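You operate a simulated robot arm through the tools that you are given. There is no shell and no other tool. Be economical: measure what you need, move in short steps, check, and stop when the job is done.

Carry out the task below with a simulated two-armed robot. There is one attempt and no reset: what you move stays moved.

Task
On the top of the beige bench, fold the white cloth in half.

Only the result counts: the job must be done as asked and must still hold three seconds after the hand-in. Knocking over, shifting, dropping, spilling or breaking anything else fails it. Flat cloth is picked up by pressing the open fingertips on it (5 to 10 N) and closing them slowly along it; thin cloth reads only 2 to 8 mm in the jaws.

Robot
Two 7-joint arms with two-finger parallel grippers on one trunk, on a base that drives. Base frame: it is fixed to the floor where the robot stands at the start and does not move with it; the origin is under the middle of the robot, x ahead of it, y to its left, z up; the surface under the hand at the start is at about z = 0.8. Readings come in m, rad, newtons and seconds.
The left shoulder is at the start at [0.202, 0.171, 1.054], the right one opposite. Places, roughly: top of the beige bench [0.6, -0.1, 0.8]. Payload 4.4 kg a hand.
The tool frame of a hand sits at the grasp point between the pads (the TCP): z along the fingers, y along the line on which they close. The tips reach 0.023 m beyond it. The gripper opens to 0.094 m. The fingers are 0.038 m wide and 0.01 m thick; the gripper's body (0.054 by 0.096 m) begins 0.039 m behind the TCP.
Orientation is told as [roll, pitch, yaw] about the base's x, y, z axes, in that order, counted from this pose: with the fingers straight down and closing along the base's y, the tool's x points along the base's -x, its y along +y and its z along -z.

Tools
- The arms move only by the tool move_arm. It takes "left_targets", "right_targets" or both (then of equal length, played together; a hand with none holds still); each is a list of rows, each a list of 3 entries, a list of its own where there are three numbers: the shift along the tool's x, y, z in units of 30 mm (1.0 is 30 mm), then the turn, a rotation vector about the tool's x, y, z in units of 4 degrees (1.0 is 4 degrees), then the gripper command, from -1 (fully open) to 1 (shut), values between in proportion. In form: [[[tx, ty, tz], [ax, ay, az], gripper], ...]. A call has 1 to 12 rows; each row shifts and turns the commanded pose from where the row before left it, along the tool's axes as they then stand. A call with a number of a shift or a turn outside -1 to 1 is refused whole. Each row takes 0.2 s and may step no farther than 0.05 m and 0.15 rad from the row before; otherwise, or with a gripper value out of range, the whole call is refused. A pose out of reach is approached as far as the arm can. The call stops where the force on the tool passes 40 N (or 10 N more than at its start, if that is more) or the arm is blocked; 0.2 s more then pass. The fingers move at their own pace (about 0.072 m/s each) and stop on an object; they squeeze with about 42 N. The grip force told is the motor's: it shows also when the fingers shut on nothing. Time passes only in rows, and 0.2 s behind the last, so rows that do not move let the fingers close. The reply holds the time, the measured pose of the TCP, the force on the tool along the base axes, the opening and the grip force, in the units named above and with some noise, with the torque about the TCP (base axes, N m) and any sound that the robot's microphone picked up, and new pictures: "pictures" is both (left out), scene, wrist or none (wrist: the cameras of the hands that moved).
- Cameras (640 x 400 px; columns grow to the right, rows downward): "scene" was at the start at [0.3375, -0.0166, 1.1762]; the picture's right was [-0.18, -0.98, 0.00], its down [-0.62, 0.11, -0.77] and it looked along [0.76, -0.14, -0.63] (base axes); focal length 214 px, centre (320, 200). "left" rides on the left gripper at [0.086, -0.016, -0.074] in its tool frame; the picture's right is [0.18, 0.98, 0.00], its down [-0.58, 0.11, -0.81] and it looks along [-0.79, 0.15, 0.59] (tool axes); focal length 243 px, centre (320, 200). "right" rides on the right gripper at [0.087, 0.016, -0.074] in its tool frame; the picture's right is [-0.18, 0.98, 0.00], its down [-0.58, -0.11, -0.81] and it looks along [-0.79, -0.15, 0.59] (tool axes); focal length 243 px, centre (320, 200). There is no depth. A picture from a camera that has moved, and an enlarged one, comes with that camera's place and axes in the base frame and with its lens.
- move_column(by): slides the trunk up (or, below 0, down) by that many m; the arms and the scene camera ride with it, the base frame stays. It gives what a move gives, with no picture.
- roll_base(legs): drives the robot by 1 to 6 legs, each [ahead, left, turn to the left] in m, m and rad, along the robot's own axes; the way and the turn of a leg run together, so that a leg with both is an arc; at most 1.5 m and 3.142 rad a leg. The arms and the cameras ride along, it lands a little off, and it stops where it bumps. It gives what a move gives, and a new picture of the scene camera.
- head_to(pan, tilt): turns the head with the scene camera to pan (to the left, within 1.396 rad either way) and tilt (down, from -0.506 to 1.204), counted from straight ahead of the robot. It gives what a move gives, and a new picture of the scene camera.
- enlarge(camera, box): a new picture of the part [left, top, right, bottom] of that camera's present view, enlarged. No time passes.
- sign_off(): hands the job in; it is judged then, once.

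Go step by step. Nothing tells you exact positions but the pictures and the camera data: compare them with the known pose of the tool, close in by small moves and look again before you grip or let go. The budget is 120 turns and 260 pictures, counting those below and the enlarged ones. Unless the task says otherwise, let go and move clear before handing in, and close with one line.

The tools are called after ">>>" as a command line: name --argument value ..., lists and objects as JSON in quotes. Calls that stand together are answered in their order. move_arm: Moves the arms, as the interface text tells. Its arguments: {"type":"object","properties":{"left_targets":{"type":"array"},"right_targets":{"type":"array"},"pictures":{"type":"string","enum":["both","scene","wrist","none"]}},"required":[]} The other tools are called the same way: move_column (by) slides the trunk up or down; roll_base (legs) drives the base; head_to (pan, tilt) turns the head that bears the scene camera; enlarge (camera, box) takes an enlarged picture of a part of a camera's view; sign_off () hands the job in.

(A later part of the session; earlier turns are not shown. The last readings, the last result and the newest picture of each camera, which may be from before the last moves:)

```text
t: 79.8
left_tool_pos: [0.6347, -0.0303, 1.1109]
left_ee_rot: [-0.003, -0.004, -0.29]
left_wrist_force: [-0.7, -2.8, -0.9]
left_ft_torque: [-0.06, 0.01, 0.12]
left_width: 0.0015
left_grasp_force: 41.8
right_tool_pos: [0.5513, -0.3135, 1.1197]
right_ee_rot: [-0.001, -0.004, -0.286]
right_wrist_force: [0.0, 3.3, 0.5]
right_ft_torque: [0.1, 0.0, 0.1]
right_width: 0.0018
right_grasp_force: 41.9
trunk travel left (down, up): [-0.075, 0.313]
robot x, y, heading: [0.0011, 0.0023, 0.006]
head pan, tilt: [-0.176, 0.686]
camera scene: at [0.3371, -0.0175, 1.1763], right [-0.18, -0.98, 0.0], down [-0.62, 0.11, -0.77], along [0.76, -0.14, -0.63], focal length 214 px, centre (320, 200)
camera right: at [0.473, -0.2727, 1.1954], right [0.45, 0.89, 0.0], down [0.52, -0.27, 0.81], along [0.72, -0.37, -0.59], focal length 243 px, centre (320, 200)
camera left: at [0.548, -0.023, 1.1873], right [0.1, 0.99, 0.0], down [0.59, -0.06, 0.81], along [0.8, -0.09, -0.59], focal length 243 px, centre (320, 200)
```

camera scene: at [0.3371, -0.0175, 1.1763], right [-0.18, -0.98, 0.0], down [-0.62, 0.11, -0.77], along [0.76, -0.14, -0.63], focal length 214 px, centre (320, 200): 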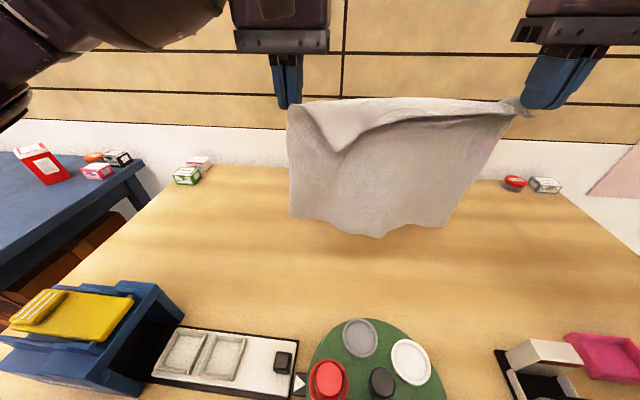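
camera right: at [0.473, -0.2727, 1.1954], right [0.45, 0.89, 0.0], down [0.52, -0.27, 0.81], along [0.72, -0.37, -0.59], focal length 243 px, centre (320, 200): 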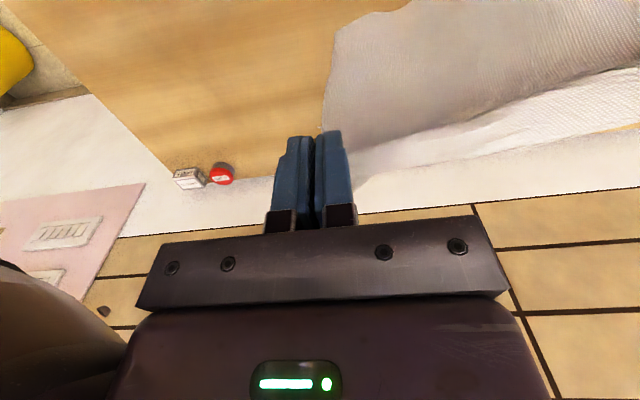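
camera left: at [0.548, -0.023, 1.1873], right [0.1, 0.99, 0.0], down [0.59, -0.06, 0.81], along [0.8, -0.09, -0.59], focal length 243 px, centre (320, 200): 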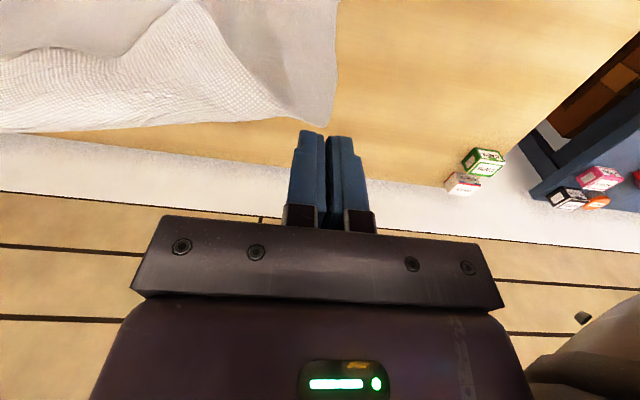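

The sheet is squared up. The right hand holds near the true corner, but the left hand holds about 5–6 cm below its corner, so the left must be lower to level the bottom edge. I lower until the bottom edge nears the table.

>>> move_arm --left_targets '[[[0, 0, 0.4], [0, 0, 0], 1], [[0, 0, 0.5], [0, 0, 0], 1], [[0, 0, 0.5], [0, 0, 0], 1], [[0, 0, 0.4], [0, 0, 0], 1], [[0, 0, 0], [0, 0, 0], 1]]' --right_targets '[[[0, 0, 0], [0, 0, 0], 1], [[0, 0, 0], [0, 0, 0], 1], [[0, 0, 0.2], [0, 0, 0], 1], [[0, 0, 0.2], [0, 0, 0], 1], [[0, 0, 0], [0, 0, 0], 1]]'

>>> enlarge --camera "scene" --box '[250, 80, 570, 280]'

```text
t: 81.0
left_tool_pos: [0.6352, -0.0304, 1.0575]
left_ee_rot: [-0.002, -0.003, -0.289]
left_wrist_force: [-0.8, -4.1, -0.1]
left_ft_torque: [-0.06, 0.0, 0.11]
left_width: 0.0015
left_grasp_force: 42.6
right_tool_pos: [0.5523, -0.3143, 1.1097]
right_ee_rot: [-0.001, -0.002, -0.286]
right_wrist_force: [0.3, 3.8, 0.6]
right_ft_torque: [0.1, 0.04, 0.13]
right_width: 0.0021
right_grasp_force: 42.3
trunk travel left (down, up): [-0.075, 0.313]
robot x, y, heading: [-0.0004, 0.0, -0.003]
head pan, tilt: [-0.176, 0.686]
camera scene: at [0.3371, -0.0175, 1.1763], right [-0.18, -0.98, 0.0], down [-0.62, 0.11, -0.77], along [0.76, -0.14, -0.63], focal length 214 px, centre (320, 200)
camera right: at [0.4738, -0.2735, 1.184], right [0.45, 0.89, 0.0], down [0.52, -0.27, 0.81], along [0.72, -0.37, -0.59], focal length 243 px, centre (320, 200)
camera left: at [0.5482, -0.0227, 1.1333], right [0.1, 0.99, 0.0], down [0.59, -0.06, 0.81], along [0.8, -0.09, -0.59], focal length 243 px, centre (320, 200)
```

scene: 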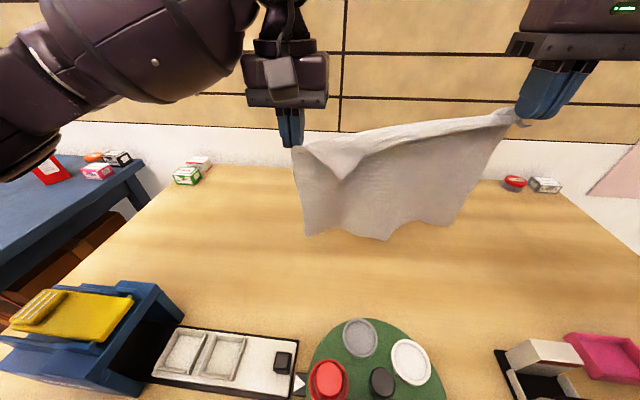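
right: 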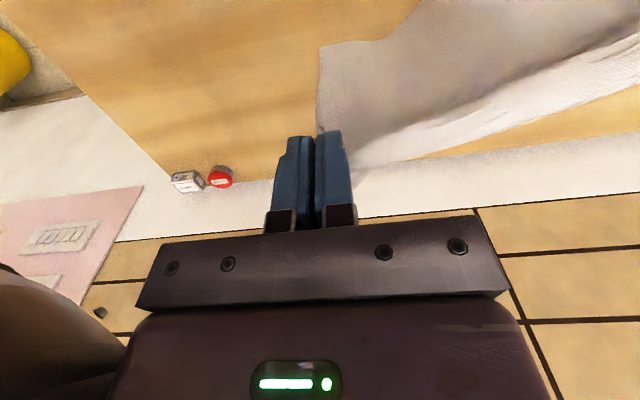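
left: 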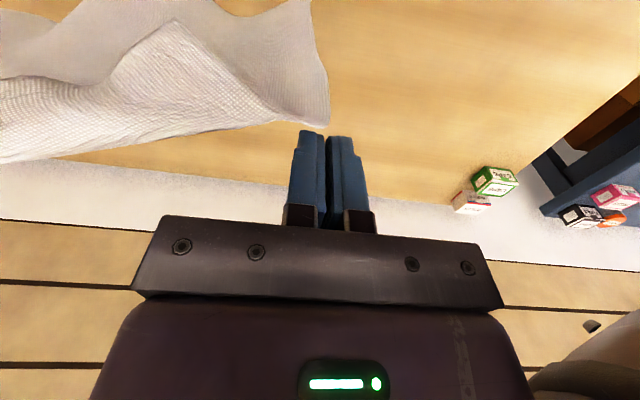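

```text
2.00 times, centred on (410, 180) of scene
camera zoom: at [0.3371, -0.0175, 1.1763], right [-0.18, -0.98, 0.0], down [-0.62, 0.11, -0.77], along [0.76, -0.14, -0.63], focal length 429 px, centre (140, 240)
```

zoom: 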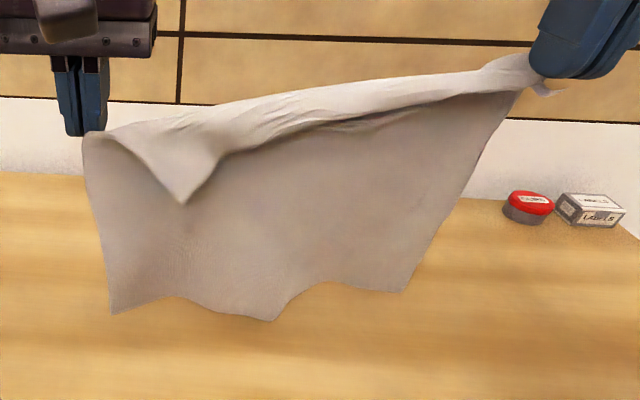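

By triangulation, the bottom corners sit about 0.21–0.22 m below each hand, so the hands should be level. I lower the right hand to match, touch down at the near edge, and lay the lower half away from the robot.

>>> move_arm --left_targets '[[[0, 0, 0], [0, 0, 0], 1], [[0, 0, 0], [0, 0, 0], 1], [[0, 0, 0.6], [0, 0, 0], 1], [[-0.5, 0, 0.79], [0, 0, 0], 1], [[-0.79, 0, 0.79], [0, 0, 0], 1], [[-0.79, 0, 0.79], [0, 0, 0], 1], [[-0.79, 0, 0.79], [0, 0, 0], 1], [[0, 0, 0], [0, 0, 0], 1]]' --right_targets '[[[0, 0.1, 0.85], [0, 0, 0], 1], [[0, 0.1, 0.85], [0, 0, 0], 1], [[0, 0, 0.6], [0, 0, 0], 1], [[-0.5, 0, 0.79], [0, 0, 0], 1], [[-0.79, 0, 0.79], [0, 0, 0], 1], [[-0.79, 0, 0.79], [0, 0, 0], 1], [[-0.79, 0, 0.79], [0, 0, 0], 1], [[0, 0, 0], [0, 0, 0], 1]]'

>>> enlarge --camera "scene" --box '[270, 120, 470, 245]'

```text
t: 82.8
left_tool_pos: [0.7193, -0.0559, 0.9447]
left_ee_rot: [-0.003, -0.005, -0.289]
left_wrist_force: [0.3, -3.0, -0.1]
left_ft_torque: [-0.01, -0.04, 0.11]
left_width: 0.0013
left_grasp_force: 41.7
right_tool_pos: [0.6344, -0.3341, 0.9449]
right_ee_rot: [0.0, -0.002, -0.289]
right_wrist_force: [-0.1, 2.8, -0.2]
right_ft_torque: [0.06, -0.04, 0.09]
right_width: 0.0015
right_grasp_force: 41.7
trunk travel left (down, up): [-0.075, 0.313]
robot x, y, heading: [0.0003, -0.0009, -0.003]
head pan, tilt: [-0.176, 0.686]
camera scene: at [0.3364, -0.0174, 1.1767], right [-0.18, -0.98, 0.0], down [-0.62, 0.11, -0.77], along [0.76, -0.14, -0.63], focal length 214 px, centre (320, 200)
camera right: at [0.5562, -0.2931, 1.0198], right [0.45, 0.89, 0.0], down [0.52, -0.27, 0.81], along [0.72, -0.37, -0.59], focal length 243 px, centre (320, 200)
camera left: at [0.6325, -0.0476, 1.0211], right [0.11, 0.99, 0.0], down [0.58, -0.06, 0.81], along [0.8, -0.09, -0.59], focal length 243 px, centre (320, 200)
```

scene: 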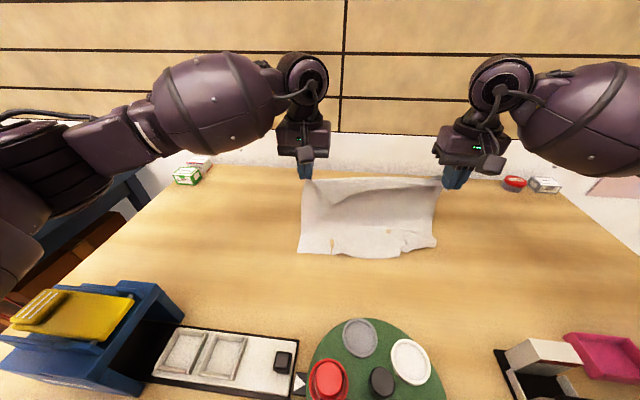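
right: 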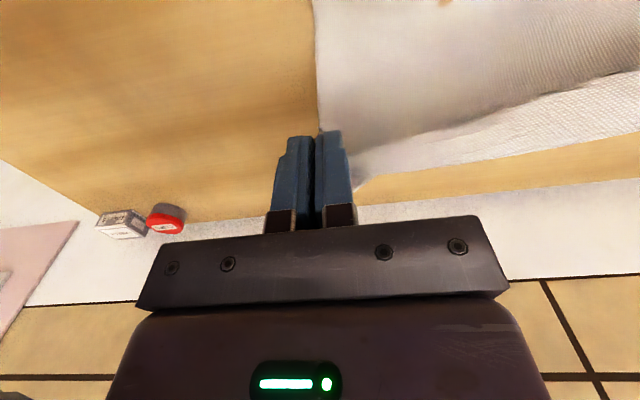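
left: 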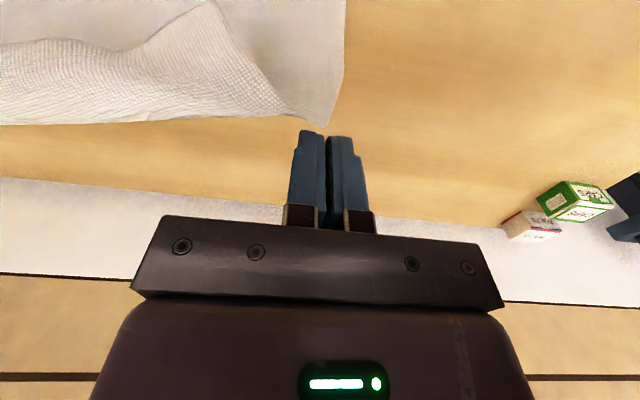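

```text
3.20 times, centred on (370, 182) of scene
camera zoom: at [0.3364, -0.0174, 1.1767], right [-0.18, -0.98, 0.0], down [-0.62, 0.11, -0.77], along [0.76, -0.14, -0.63], focal length 686 px, centre (160, 256)
```

zoom: 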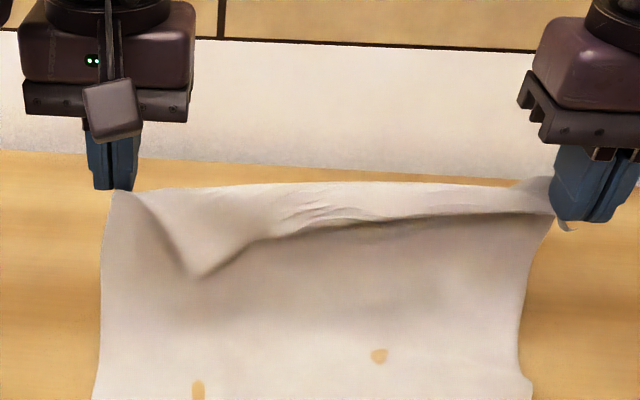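

The lower part is lying down well. The right near corner seems to lag; I look at it closely.

>>> enlarge --camera "scene" --box '[370, 160, 482, 270]'

>>> enlarge --camera "right" --box '[260, 0, 640, 200]'

```text
3.64 times, centred on (426, 215) of scene
camera zoom: at [0.3364, -0.0174, 1.1767], right [-0.18, -0.98, 0.0], down [-0.62, 0.11, -0.77], along [0.76, -0.14, -0.63], focal length 780 px, centre (-66, 146)
```

zoom: 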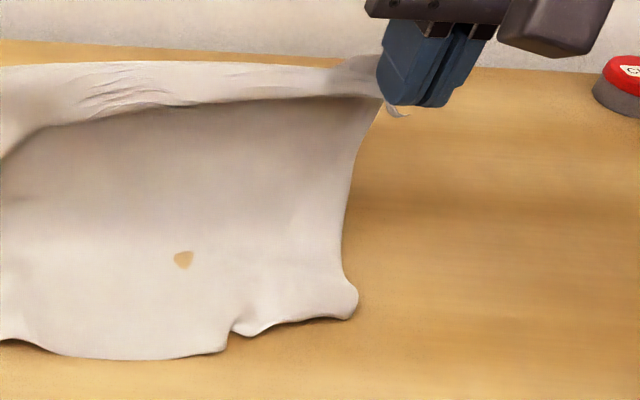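

```text
1.68 times, centred on (450, 100) of right
camera zoom: at [0.5562, -0.2931, 1.0198], right [0.45, 0.89, 0.0], down [0.52, -0.27, 0.81], along [0.72, -0.37, -0.59], focal length 409 px, centre (101, 368)
```

zoom: 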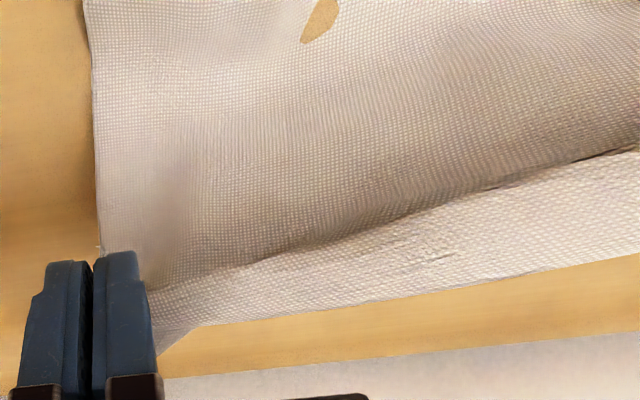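

The right near corner got tucked under because it touched first. I lift the sheet off again, set the right hand about 3 cm higher, and lay it down once more with forward motion during touchdown.

>>> move_arm --left_targets '[[[0.5, 0, -0.8], [0, 0, 0], 1], [[0.6, 0, -0.8], [0, 0, 0], 1], [[0.6, 0, -0.8], [0, 0, 0], 1], [[0.6, 0, -0.8], [0, 0, 0], 1], [[0.5, 0, -0.8], [0, 0, 0], 1], [[0.2, 0, -0.6], [0, 0, 0], 1], [[0, 0, 0], [0, 0, 0], 1], [[0, 0, 0], [0, 0, 0], 1], [[0, 0, 0], [0, 0, 0], 1]]' --right_targets '[[[0.5, 0, -0.9], [0, 0, 0], 1], [[0.6, 0, -0.95], [0, 0, 0], 1], [[0.6, 0, -0.95], [0, 0, 0], 1], [[0.6, 0, -0.95], [0, 0, 0], 1], [[0.5, 0, -0.95], [0, 0, 0], 1], [[0.2, 0, -0.9], [0, 0, 0], 1], [[0, 0, 0], [0, 0, 0], 1], [[0, 0, 0], [0, 0, 0], 1], [[0, 0, 0], [0, 0, 0], 1]]'

>>> enlarge --camera "scene" --box '[250, 80, 570, 280]'

```text
t: 84.8
left_tool_pos: [0.6318, -0.0305, 1.0818]
left_ee_rot: [-0.001, -0.004, -0.291]
left_wrist_force: [0.3, -3.5, -0.5]
left_ft_torque: [-0.02, 0.04, 0.06]
left_width: 0.0016
left_grasp_force: 41.8
right_tool_pos: [0.5514, -0.307, 1.1132]
right_ee_rot: [0.0, -0.004, -0.285]
right_wrist_force: [0.5, 2.9, -0.7]
right_ft_torque: [0.07, -0.02, 0.09]
right_width: 0.0017
right_grasp_force: 42.2
trunk travel left (down, up): [-0.075, 0.313]
robot x, y, heading: [-0.001, -0.0028, -0.003]
head pan, tilt: [-0.176, 0.686]
camera scene: at [0.3374, -0.0176, 1.1761], right [-0.18, -0.98, 0.0], down [-0.62, 0.11, -0.77], along [0.76, -0.14, -0.63], focal length 214 px, centre (320, 200)
camera right: at [0.4729, -0.2668, 1.1882], right [0.45, 0.89, 0.0], down [0.53, -0.27, 0.81], along [0.72, -0.37, -0.59], focal length 243 px, centre (320, 200)
camera left: at [0.5448, -0.0216, 1.1588], right [0.1, 0.99, 0.0], down [0.59, -0.06, 0.81], along [0.8, -0.09, -0.59], focal length 243 px, centre (320, 200)
```

scene: 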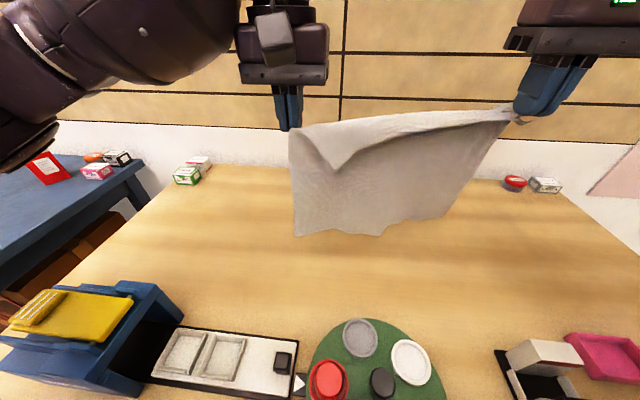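
right: 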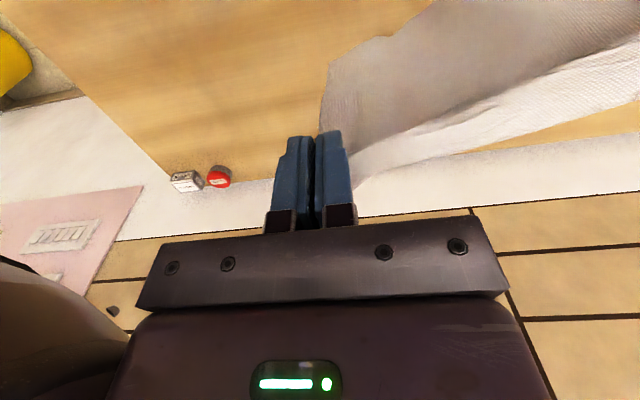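
left: 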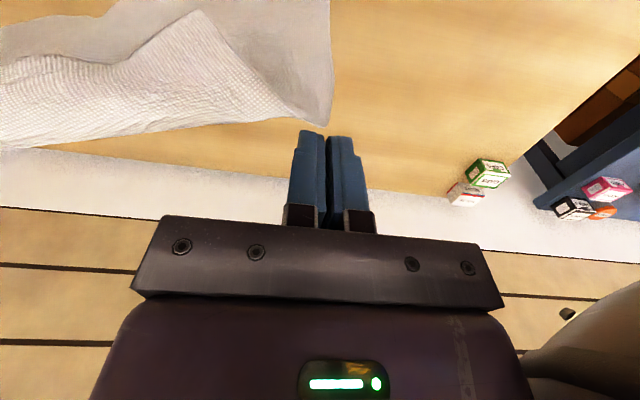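

```text
2.00 times, centred on (410, 180) of scene
camera zoom: at [0.3374, -0.0176, 1.1761], right [-0.18, -0.98, 0.0], down [-0.62, 0.11, -0.77], along [0.76, -0.14, -0.63], focal length 429 px, centre (140, 240)
```

zoom: 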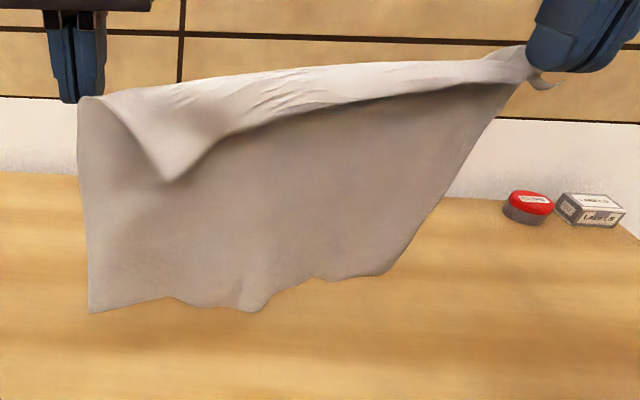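

I examine the right side from the right wrist camera to see whether a strip is folded behind.

>>> enlarge --camera "right" --box '[280, 0, 640, 200]'

>>> enlarge --camera "scene" --box '[370, 90, 530, 250]'

```text
1.78 times, centred on (460, 100) of right
camera zoom: at [0.4729, -0.2668, 1.1882], right [0.45, 0.89, 0.0], down [0.53, -0.27, 0.81], along [0.72, -0.37, -0.59], focal length 431 px, centre (71, 378)
```

zoom: 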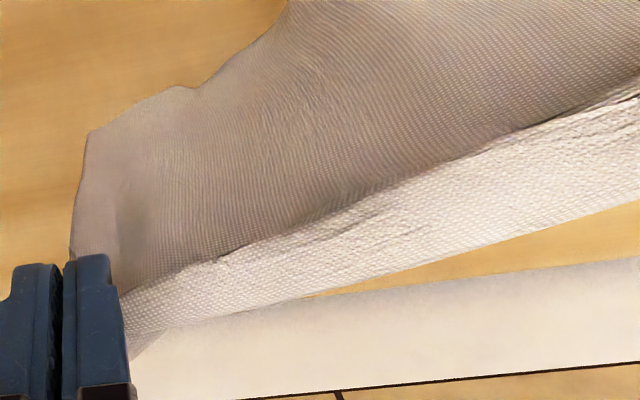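

```text
2.50 times, centred on (450, 170) of scene
camera zoom: at [0.3374, -0.0176, 1.1761], right [-0.18, -0.98, 0.0], down [-0.62, 0.11, -0.77], along [0.76, -0.14, -0.63], focal length 536 px, centre (-5, 275)
```

zoom: 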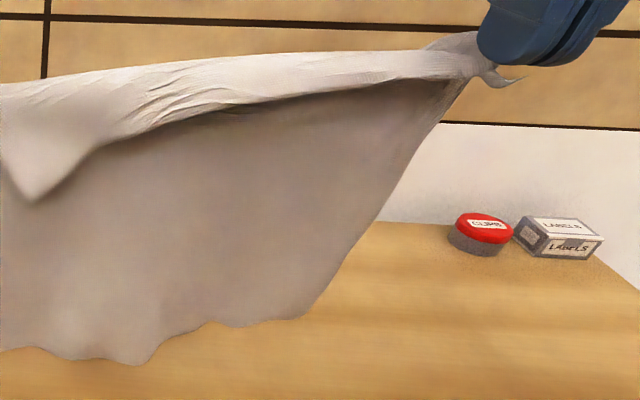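

The sheet is a single layer; the panels are about 0.23 m (left) and 0.22 m (right), so level hands are right. I lay it down again, with forward motion already running at touchdown so the lower edge trails toward the robot.

>>> move_arm --left_targets '[[[0.65, 0, 0], [0, 0, 0], 1], [[0.65, 0, 0], [0, 0, 0], 1], [[0, 0, 0], [0, 0, 0], 1], [[-0.6, 0, 0.4], [0, 0, 0], 1], [[-0.8, 0, 0.6], [0, 0, 0], 1], [[-0.8, 0, 0.75], [0, 0, 0], 1], [[-0.8, 0, 0.75], [0, 0, 0], 1], [[-0.8, 0, 0.75], [0, 0, 0], 1], [[-0.8, 0, 0.75], [0, 0, 0], 1], [[0, 0, 0], [0, 0, 0], 1]]' --right_targets '[[[0.65, 0, 0.45], [0, 0, 0], 1], [[0.65, 0, 0.45], [0, 0, 0], 1], [[0, 0, 0], [0, 0, 0], 1], [[-0.6, 0, 0.4], [0, 0, 0], 1], [[-0.8, 0, 0.6], [0, 0, 0], 1], [[-0.8, 0, 0.75], [0, 0, 0], 1], [[-0.8, 0, 0.75], [0, 0, 0], 1], [[-0.8, 0, 0.75], [0, 0, 0], 1], [[-0.8, 0, 0.75], [0, 0, 0], 1], [[0, 0, 0], [0, 0, 0], 1]]'

>>> enlarge --camera "scene" --box '[270, 150, 470, 275]'

```text
t: 87.0
left_tool_pos: [0.724, -0.0571, 0.9633]
left_ee_rot: [-0.002, -0.006, -0.29]
left_wrist_force: [-0.4, -2.7, -0.1]
left_ft_torque: [-0.02, -0.01, 0.08]
left_width: 0.0013
left_grasp_force: 41.6
right_tool_pos: [0.6456, -0.3347, 0.9665]
right_ee_rot: [-0.001, -0.003, -0.287]
right_wrist_force: [0.3, 1.8, 0.2]
right_ft_torque: [0.06, -0.02, 0.08]
right_width: 0.0017
right_grasp_force: 41.9
trunk travel left (down, up): [-0.075, 0.313]
robot x, y, heading: [-0.0015, 0.0027, -0.005]
head pan, tilt: [-0.176, 0.686]
camera scene: at [0.3364, -0.0174, 1.1767], right [-0.18, -0.98, 0.0], down [-0.62, 0.11, -0.77], along [0.76, -0.14, -0.63], focal length 214 px, centre (320, 200)
camera right: at [0.566, -0.2948, 1.0409], right [0.45, 0.89, 0.0], down [0.52, -0.27, 0.81], along [0.72, -0.37, -0.59], focal length 243 px, centre (320, 200)
camera left: at [0.6387, -0.0498, 1.0395], right [0.1, 0.99, 0.0], down [0.58, -0.06, 0.81], along [0.8, -0.09, -0.59], focal length 243 px, centre (320, 200)
```

scene: 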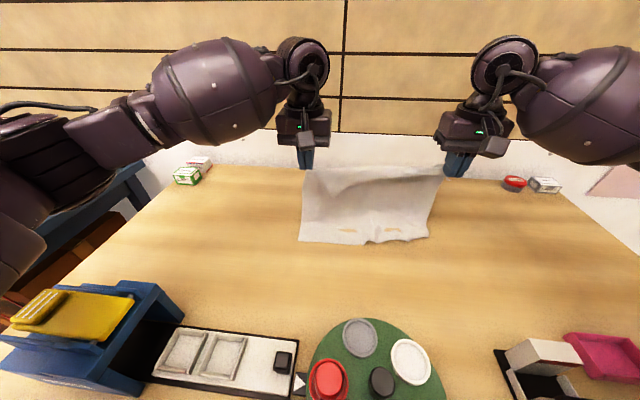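
right: 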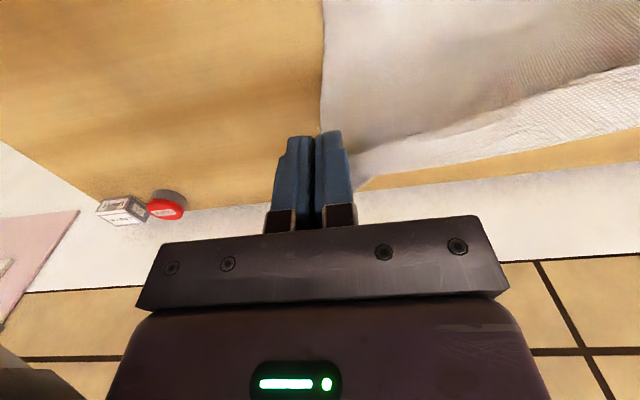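
left: 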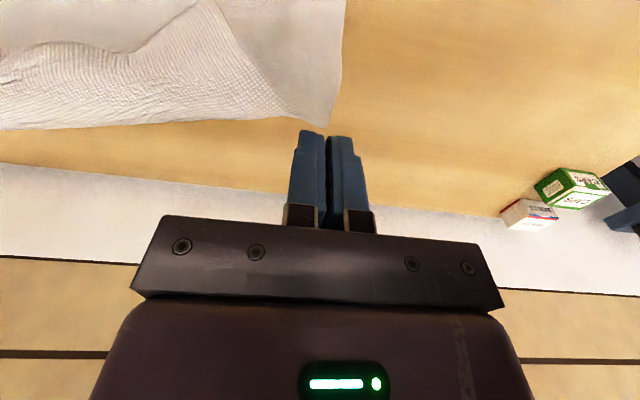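

```text
3.20 times, centred on (370, 212) of scene
camera zoom: at [0.3364, -0.0174, 1.1767], right [-0.18, -0.98, 0.0], down [-0.62, 0.11, -0.77], along [0.76, -0.14, -0.63], focal length 686 px, centre (160, 160)
```

zoom: 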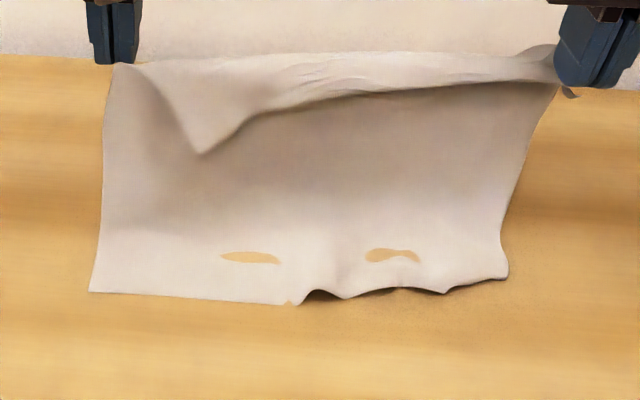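

The lower edge is nearly straight; the right corner is still tucked under by about 2 cm. I drag the sheet forward a little so friction rolls that tuck out.

>>> move_arm --left_targets '[[[-0.7, 0, 0.4], [0, 0, 0], 1], [[-0.7, 0, 0.4], [0, 0, 0], 1], [[-0.7, 0, 0.2], [0, 0, 0], 1], [[-0.7, 0, 0], [0, 0, 0], 1], [[0, 0, 0], [0, 0, 0], 1]]' --right_targets '[[[-0.7, -0.1, 0.4], [0, 0, 0], 1], [[-0.8, -0.1, 0.4], [0, 0, 0], 1], [[-0.8, 0, 0.2], [0, 0, 0], 1], [[-0.8, 0, 0], [0, 0, 0], 1], [[0, 0, 0], [0, 0, 0], 1]]' --pictures "scene"

>>> enlarge --camera "scene" --box '[270, 140, 470, 265]'

```text
t: 88.2
left_tool_pos: [0.806, -0.0828, 0.932]
left_ee_rot: [-0.003, -0.004, -0.289]
left_wrist_force: [-0.2, -2.9, -0.1]
left_ft_torque: [-0.05, -0.01, 0.1]
left_width: 0.0013
left_grasp_force: 41.9
right_tool_pos: [0.7329, -0.3655, 0.9363]
right_ee_rot: [0.0, -0.003, -0.286]
right_wrist_force: [0.0, 3.3, 0.0]
right_ft_torque: [0.09, 0.01, 0.1]
right_width: 0.0018
right_grasp_force: 41.8
trunk travel left (down, up): [-0.075, 0.313]
robot x, y, heading: [0.0011, 0.0013, -0.0]
head pan, tilt: [-0.176, 0.686]
camera scene: at [0.3371, -0.0174, 1.1763], right [-0.18, -0.98, 0.0], down [-0.62, 0.11, -0.77], along [0.76, -0.14, -0.63], focal length 214 px, centre (320, 200)
```

scene: 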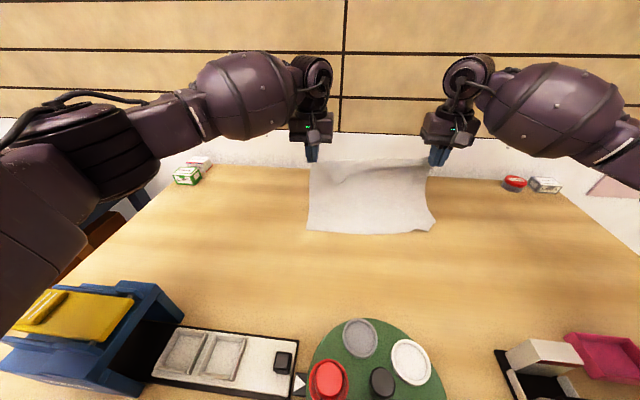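

```text
3.20 times, centred on (370, 202) of scene
camera zoom: at [0.3371, -0.0174, 1.1763], right [-0.18, -0.98, 0.0], down [-0.62, 0.11, -0.77], along [0.76, -0.14, -0.63], focal length 686 px, centre (160, 192)
```

zoom: 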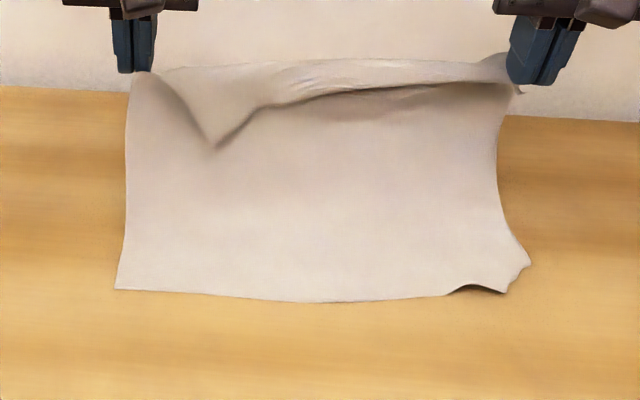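

Very good: the lower edge is straight at s≈0.672, with only the very tip of the right corner turned. Next I lower to put the crease at mid-length (s≈0.815) and fold the held edge back toward the robot, so the hem lands on the near edge.

>>> move_arm --left_targets '[[[0, 0, 0.4], [0, 0, 0], 1], [[0, 0, 0.4], [0, 0, 0], 1], [[0.76, 0, 0], [0, 0, 0], 1], [[0.71, 0, 0.3], [0, 0, 0], 1], [[0.6, 0, 0.47], [0, 0, 0], 1], [[0.47, 0, 0.5], [0, 0, 0], 1], [[0, 0, 0], [0, 0, 0], 1]]' --right_targets '[[[0, 0, 0.5], [0, 0, 0], 1], [[0, 0, 0.5], [0, 0, 0], 1], [[0.65, 0, 0.13], [0, 0, 0], 1], [[0.6, 0, 0.28], [0, 0, 0], 1], [[0.52, 0, 0.4], [0, 0, 0], 1], [[0.4, 0, 0.4], [0, 0, 0], 1], [[0, 0, 0], [0, 0, 0], 1]]'

>>> enlarge --camera "scene" --box '[270, 140, 470, 265]'

```text
t: 89.8
left_tool_pos: [0.7342, -0.061, 0.8704]
left_ee_rot: [-0.004, -0.005, -0.289]
left_wrist_force: [0.0, -3.0, 0.9]
left_ft_torque: [-0.05, 0.0, 0.12]
left_width: 0.0015
left_grasp_force: 41.9
right_tool_pos: [0.6715, -0.3469, 0.8683]
right_ee_rot: [0.0, -0.003, -0.285]
right_wrist_force: [-0.6, 5.1, -0.3]
right_ft_torque: [0.11, -0.03, 0.14]
right_width: 0.0016
right_grasp_force: 42.2
trunk travel left (down, up): [-0.075, 0.313]
robot x, y, heading: [-0.0021, -0.0011, -0.006]
head pan, tilt: [-0.176, 0.686]
camera scene: at [0.3371, -0.0175, 1.1763], right [-0.18, -0.98, 0.0], down [-0.62, 0.11, -0.77], along [0.76, -0.14, -0.63], focal length 214 px, centre (320, 200)
camera right: at [0.5923, -0.3071, 0.9443], right [0.45, 0.89, 0.0], down [0.52, -0.27, 0.81], along [0.72, -0.37, -0.59], focal length 243 px, centre (320, 200)
camera left: at [0.6473, -0.0525, 0.9468], right [0.1, 0.99, 0.0], down [0.59, -0.06, 0.81], along [0.8, -0.09, -0.59], focal length 243 px, centre (320, 200)
```

scene: 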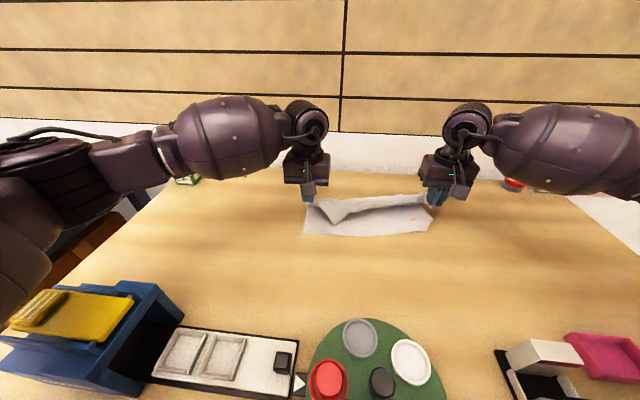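
right: 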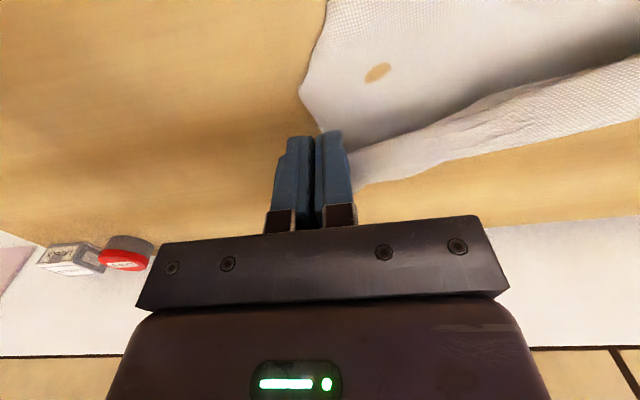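
left: 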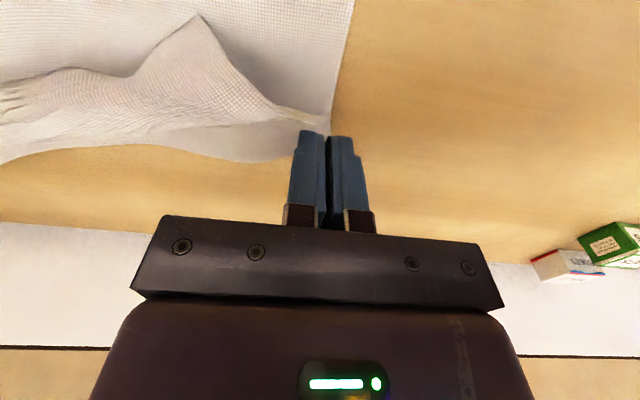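

```text
3.20 times, centred on (370, 202) of scene
camera zoom: at [0.3371, -0.0175, 1.1763], right [-0.18, -0.98, 0.0], down [-0.62, 0.11, -0.77], along [0.76, -0.14, -0.63], focal length 686 px, centre (160, 192)
```

zoom: 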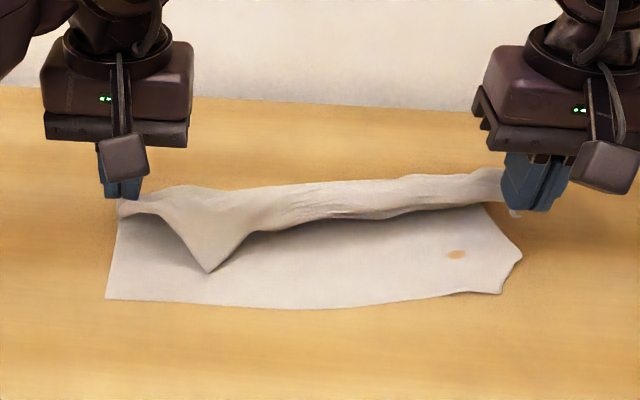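

The fold is forming nicely, with the hem on the near side. I complete the landing and release gently.

>>> move_arm --left_targets '[[[0.2, 0, 0.4], [0, 0, 0], 1], [[0.2, 0, 0.4], [0, 0, 0], 1], [[0.1, -0.05, 0.3], [0, 0, 0], 1], [[0, 0, 0], [0, 0, 0], 0.8], [[0, 0, 0], [0, 0, 0], 0.6], [[0, 0, 0], [0, 0, 0], 0.4], [[0, 0, -0.4], [0, 0, 0], 0.2], [[0, 0, -0.9], [0, 0, 0], 0], [[0, 0, -0.9], [0, 0, 0], -0.3], [[0.3, 0.3, -0.9], [0, 0, 0], -0.3], [[0.9, 0.5, 0], [0, 0, 0], -0.3]]' --right_targets '[[[0.15, 0, 0.38], [0, 0, 0], 1], [[0.15, 0, 0.38], [0, 0, 0], 1], [[0.1, 0.05, 0.28], [0, 0, 0], 1], [[0, 0, 0], [0, 0, 0], 0.8], [[0, 0, 0], [0, 0, 0], 0.6], [[0, 0, 0], [0, 0, 0], 0.4], [[0, 0, -0.4], [0, 0, 0], 0.2], [[0, 0, -0.9], [0, 0, 0], 0], [[0, 0, -0.9], [0, 0, 0], -0.3], [[0.3, -0.3, -0.9], [0, 0, 0], -0.3], [[0.9, -0.5, 0], [0, 0, 0], -0.3]]'

>>> enlarge --camera "scene" --box '[270, 140, 470, 265]'

```text
t: 92.2
left_tool_pos: [0.6926, -0.0218, 0.9324]
left_ee_rot: [-0.001, -0.005, -0.289]
left_wrist_force: [-1.1, -0.3, -0.5]
left_ft_torque: [0.02, 0.0, 0.0]
left_width: 0.0613
left_grasp_force: 0.0
right_tool_pos: [0.6179, -0.3547, 0.9318]
right_ee_rot: [0.0, -0.004, -0.285]
right_wrist_force: [-0.5, 0.4, -0.6]
right_ft_torque: [0.0, -0.02, -0.01]
right_width: 0.0613
right_grasp_force: 0.1
trunk travel left (down, up): [-0.075, 0.313]
robot x, y, heading: [0.0035, -0.0011, 0.002]
head pan, tilt: [-0.176, 0.686]
camera scene: at [0.3367, -0.0171, 1.1765], right [-0.18, -0.98, 0.0], down [-0.62, 0.11, -0.77], along [0.76, -0.14, -0.63], focal length 214 px, centre (320, 200)
camera right: at [0.5387, -0.3151, 1.005], right [0.45, 0.89, 0.0], down [0.52, -0.27, 0.81], along [0.72, -0.37, -0.59], focal length 243 px, centre (320, 200)
camera left: at [0.6058, -0.0143, 1.0073], right [0.1, 0.99, 0.0], down [0.59, -0.06, 0.81], along [0.8, -0.09, -0.59], focal length 243 px, centre (320, 200)
```

scene: 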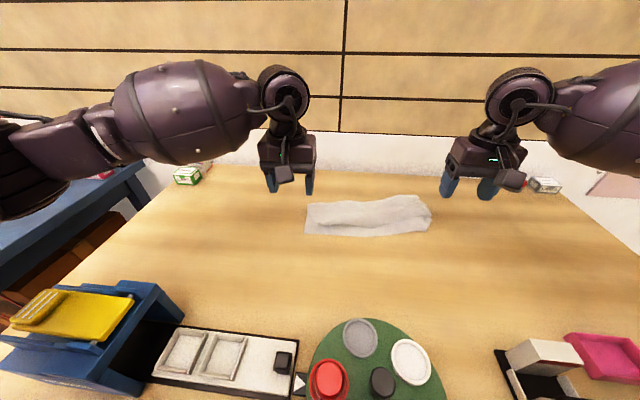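
right: 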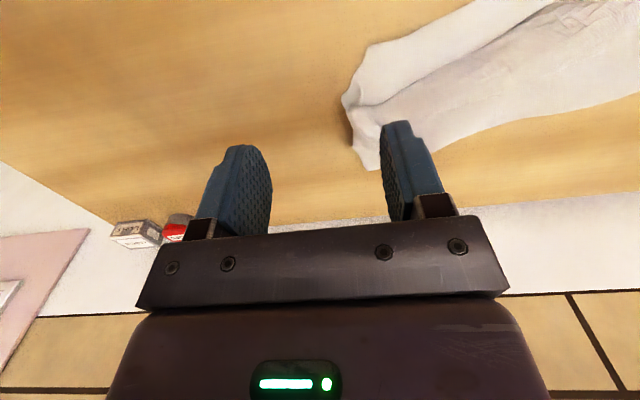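
left: 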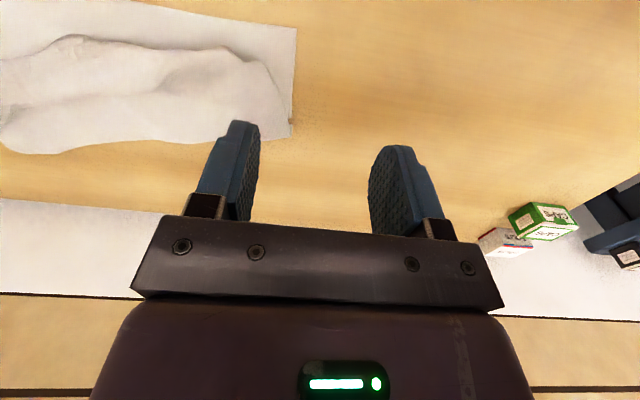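

```text
3.20 times, centred on (370, 202) of scene
camera zoom: at [0.3367, -0.0171, 1.1765], right [-0.18, -0.98, 0.0], down [-0.62, 0.11, -0.77], along [0.76, -0.14, -0.63], focal length 686 px, centre (160, 192)
```

zoom: 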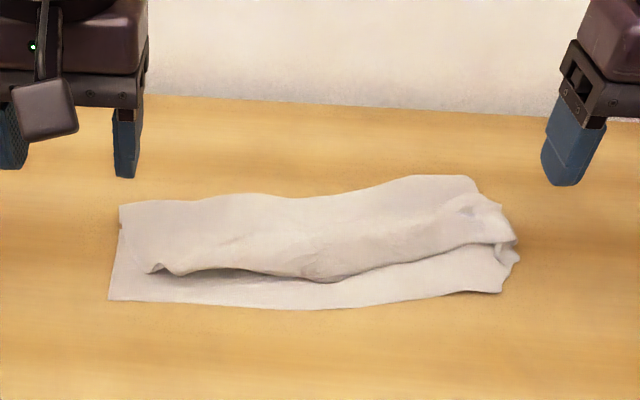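

The fold is right in form: the hem lies toward the near edge, and corner D is an exposed little upright tip. I take close views of both hem corners so I can grip just their tips and re-lay them onto the near corners.

>>> enlarge --camera "scene" --box '[390, 180, 454, 240]'

>>> enlarge --camera "scene" --box '[295, 190, 375, 245]'

>>> enlarge --camera "right" --box '[300, 0, 620, 200]'

```text
6.67 times, centred on (422, 210) of scene
camera zoom: at [0.3367, -0.0171, 1.1765], right [-0.18, -0.98, 0.0], down [-0.62, 0.11, -0.77], along [0.76, -0.14, -0.63], focal length 1430 px, centre (-360, 133)
```

zoom: 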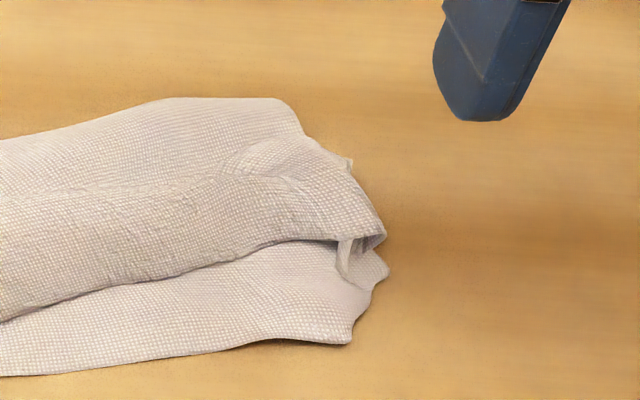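

```text
7.27 times, centred on (335, 218) of scene
camera zoom: at [0.3367, -0.0171, 1.1765], right [-0.18, -0.98, 0.0], down [-0.62, 0.11, -0.77], along [0.76, -0.14, -0.63], focal length 1560 px, centre (211, 73)
```

zoom: 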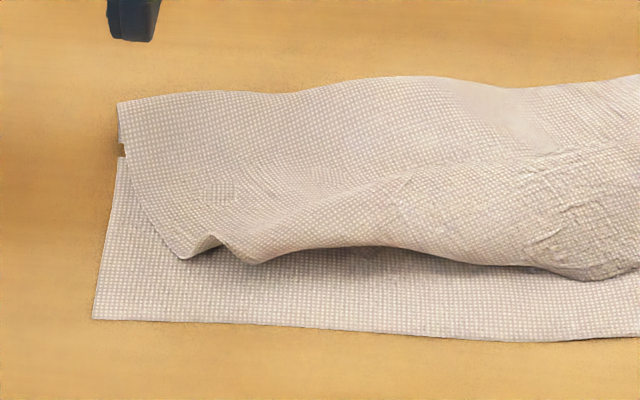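

```text
2.00 times, centred on (460, 100) of right
camera zoom: at [0.5387, -0.3151, 1.005], right [0.45, 0.89, 0.0], down [0.52, -0.27, 0.81], along [0.72, -0.37, -0.59], focal length 485 px, centre (40, 400)
```

zoom: 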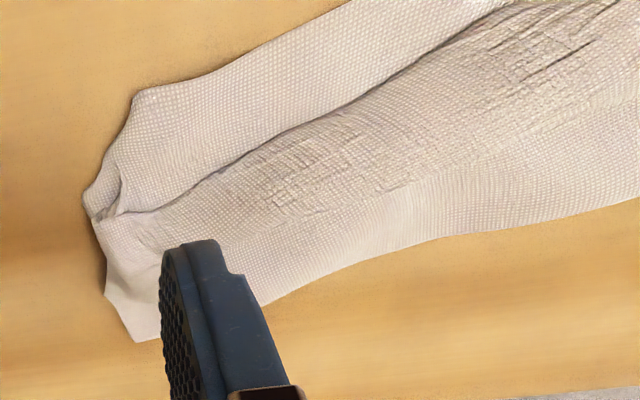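

Left corner D is clean and nearly flat on top. On the right, corner C is a small strip tucked under the hem's lip. I go down over both, ready to pinch D's tip and the C strip with its lip.

>>> move_arm --left_targets '[[[-0.165, -0.9, 0], [0, 0, 0], -0.1], [[-0.165, -0.9, 0], [0, 0, 0], -0.1], [[0, 0, 0.8], [0, 0, 0], -0.1], [[0, 0, 0.8], [0, 0, 0], -0.1], [[0, 0, 0.8], [0, 0, 0], -0.1], [[0, 0, 0.5], [0, 0, 0], -0.1]]' --right_targets '[[[-0.48, 0.41, 0], [0, 0, 0], -0.1], [[-0.48, 0.41, 0], [0, 0, 0], -0.1], [[0, 0, 0.8], [0, 0, 0], -0.1], [[0, 0, 0.8], [0, 0, 0], -0.1], [[0, 0, 0.8], [0, 0, 0], -0.1], [[0, 0, 0.5], [0, 0, 0], -0.1]]' --pictures "none"

>>> enlarge --camera "left" --box '[150, 20, 470, 220]'

>>> enlarge --camera "right" --box '[170, 20, 490, 220]'

```text
t: 93.6
left_tool_pos: [0.685, -0.0783, 0.8444]
left_ee_rot: [-0.001, -0.002, -0.29]
left_wrist_force: [-1.1, -0.2, 0.3]
left_ft_torque: [-0.01, -0.02, -0.02]
left_width: 0.0517
left_grasp_force: 0.0
right_tool_pos: [0.6539, -0.3406, 0.8443]
right_ee_rot: [0.001, -0.002, -0.286]
right_wrist_force: [0.4, 0.4, -0.1]
right_ft_torque: [-0.03, -0.02, -0.02]
right_width: 0.0518
right_grasp_force: 0.0
trunk travel left (down, up): [-0.075, 0.313]
robot x, y, heading: [0.0009, 0.0014, -0.001]
head pan, tilt: [-0.176, 0.686]
```

```text
2.00 times, centred on (310, 120) of left
camera zoom: at [0.5992, -0.0709, 0.9194], right [0.1, 0.99, 0.0], down [0.59, -0.06, 0.81], along [0.8, -0.09, -0.59], focal length 485 px, centre (340, 360)
```

zoom: 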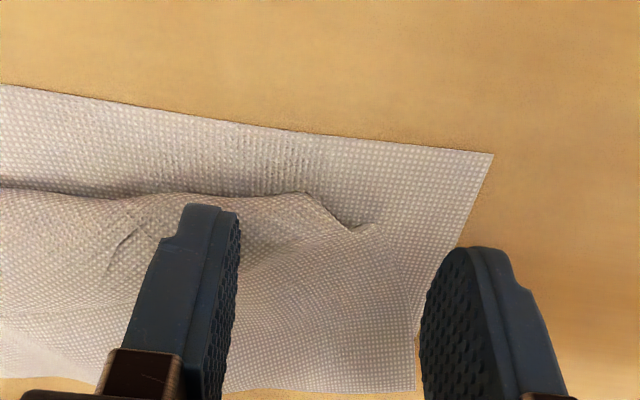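

```text
2.00 times, centred on (330, 120) of right
camera zoom: at [0.5752, -0.2995, 0.9185], right [0.45, 0.89, 0.0], down [0.52, -0.27, 0.81], along [0.72, -0.37, -0.59], focal length 485 px, centre (300, 360)
```

zoom: 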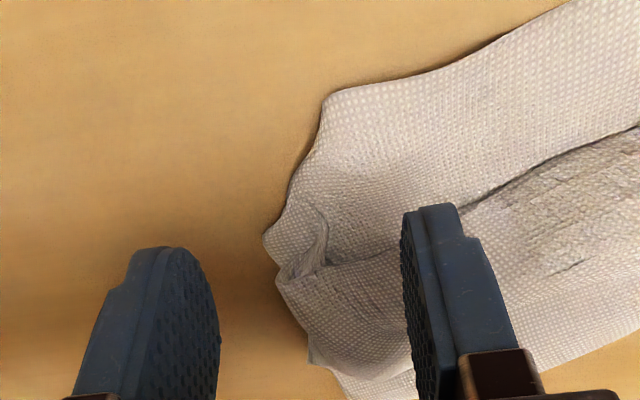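

Both corners lie between the fingers. I lower to just above the bottom layer and close slowly.

>>> move_arm --left_targets '[[[-0.2, 0, 0.25], [0, 0, 0], -0.1], [[0, 0, 0.25], [0, 0, 0], -0.1], [[0, 0, 0], [0, 0, 0], 0.1], [[0, 0, 0], [0, 0, 0], 0.25], [[0, 0, 0], [0, 0, 0], 0.4], [[0, 0, 0], [0, 0, 0], 0.55], [[0, 0, 0], [0, 0, 0], 0.7], [[0, 0, 0], [0, 0, 0], 0.85], [[0, 0, 0], [0, 0, 0], 1], [[0, 0, 0], [0, 0, 0], 1], [[0, 0, -0.4], [0, 0, 0], 1], [[0, 0, -0.4], [0, 0, 0], 1]]' --right_targets '[[[0, 0, 0.2], [0, 0, 0], -0.1], [[0, 0, 0.2], [0, 0, 0], -0.1], [[0, 0, 0], [0, 0, 0], 0.1], [[0, 0, 0], [0, 0, 0], 0.25], [[0, 0, 0], [0, 0, 0], 0.4], [[0, 0, 0], [0, 0, 0], 0.55], [[0, 0, 0], [0, 0, 0], 0.7], [[0, 0, 0], [0, 0, 0], 0.85], [[0, 0, 0], [0, 0, 0], 1], [[0, 0, 0], [0, 0, 0], 1], [[0, 0, -0.4], [0, 0, 0], 1], [[0, 0, -0.4], [0, 0, 0], 1]]' --pictures "wrist"

>>> enlarge --camera "scene" --box '[280, 150, 460, 262]'

```text
t: 96.2
left_tool_pos: [0.6931, -0.0819, 0.8528]
left_ee_rot: [-0.002, -0.004, -0.29]
left_wrist_force: [0.7, -2.7, 0.6]
left_ft_torque: [-0.1, 0.04, 0.1]
left_width: 0.0013
left_grasp_force: 41.9
right_tool_pos: [0.6512, -0.3408, 0.8568]
right_ee_rot: [0.0, -0.003, -0.286]
right_wrist_force: [0.1, 4.4, -0.6]
right_ft_torque: [0.08, 0.01, 0.12]
right_width: 0.002
right_grasp_force: 41.6
trunk travel left (down, up): [-0.075, 0.313]
robot x, y, heading: [-0.0035, -0.0011, -0.002]
head pan, tilt: [-0.176, 0.686]
camera right: at [0.5735, -0.3009, 0.9317], right [0.45, 0.89, 0.0], down [0.52, -0.27, 0.81], along [0.72, -0.37, -0.59], focal length 243 px, centre (320, 200)
camera left: at [0.606, -0.0731, 0.9294], right [0.11, 0.99, 0.0], down [0.59, -0.06, 0.81], along [0.8, -0.09, -0.59], focal length 243 px, centre (320, 200)
```

right: 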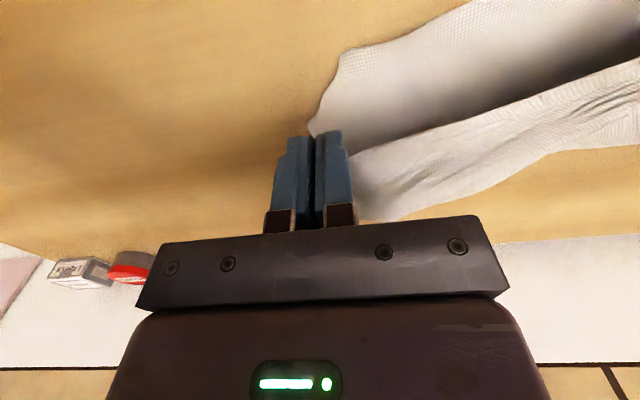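
left: 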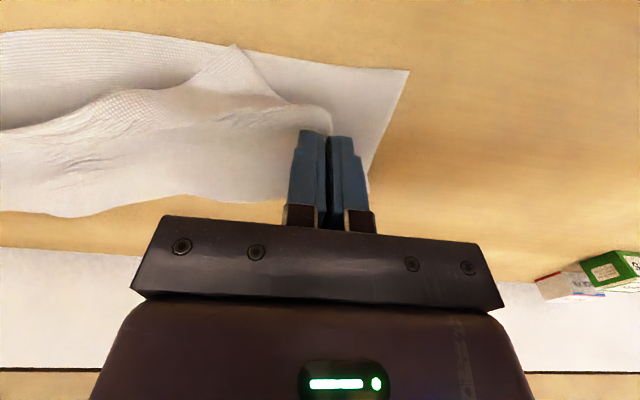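

```text
3.56 times, centred on (370, 206) of scene
camera zoom: at [0.337, -0.0175, 1.1763], right [-0.18, -0.98, 0.0], down [-0.62, 0.11, -0.77], along [0.76, -0.14, -0.63], focal length 763 px, centre (142, 179)
```

zoom: 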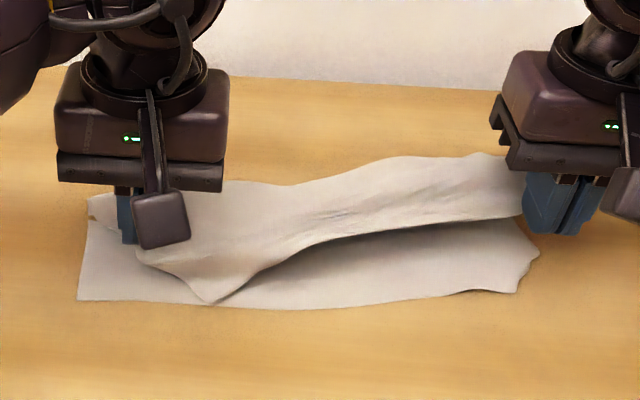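

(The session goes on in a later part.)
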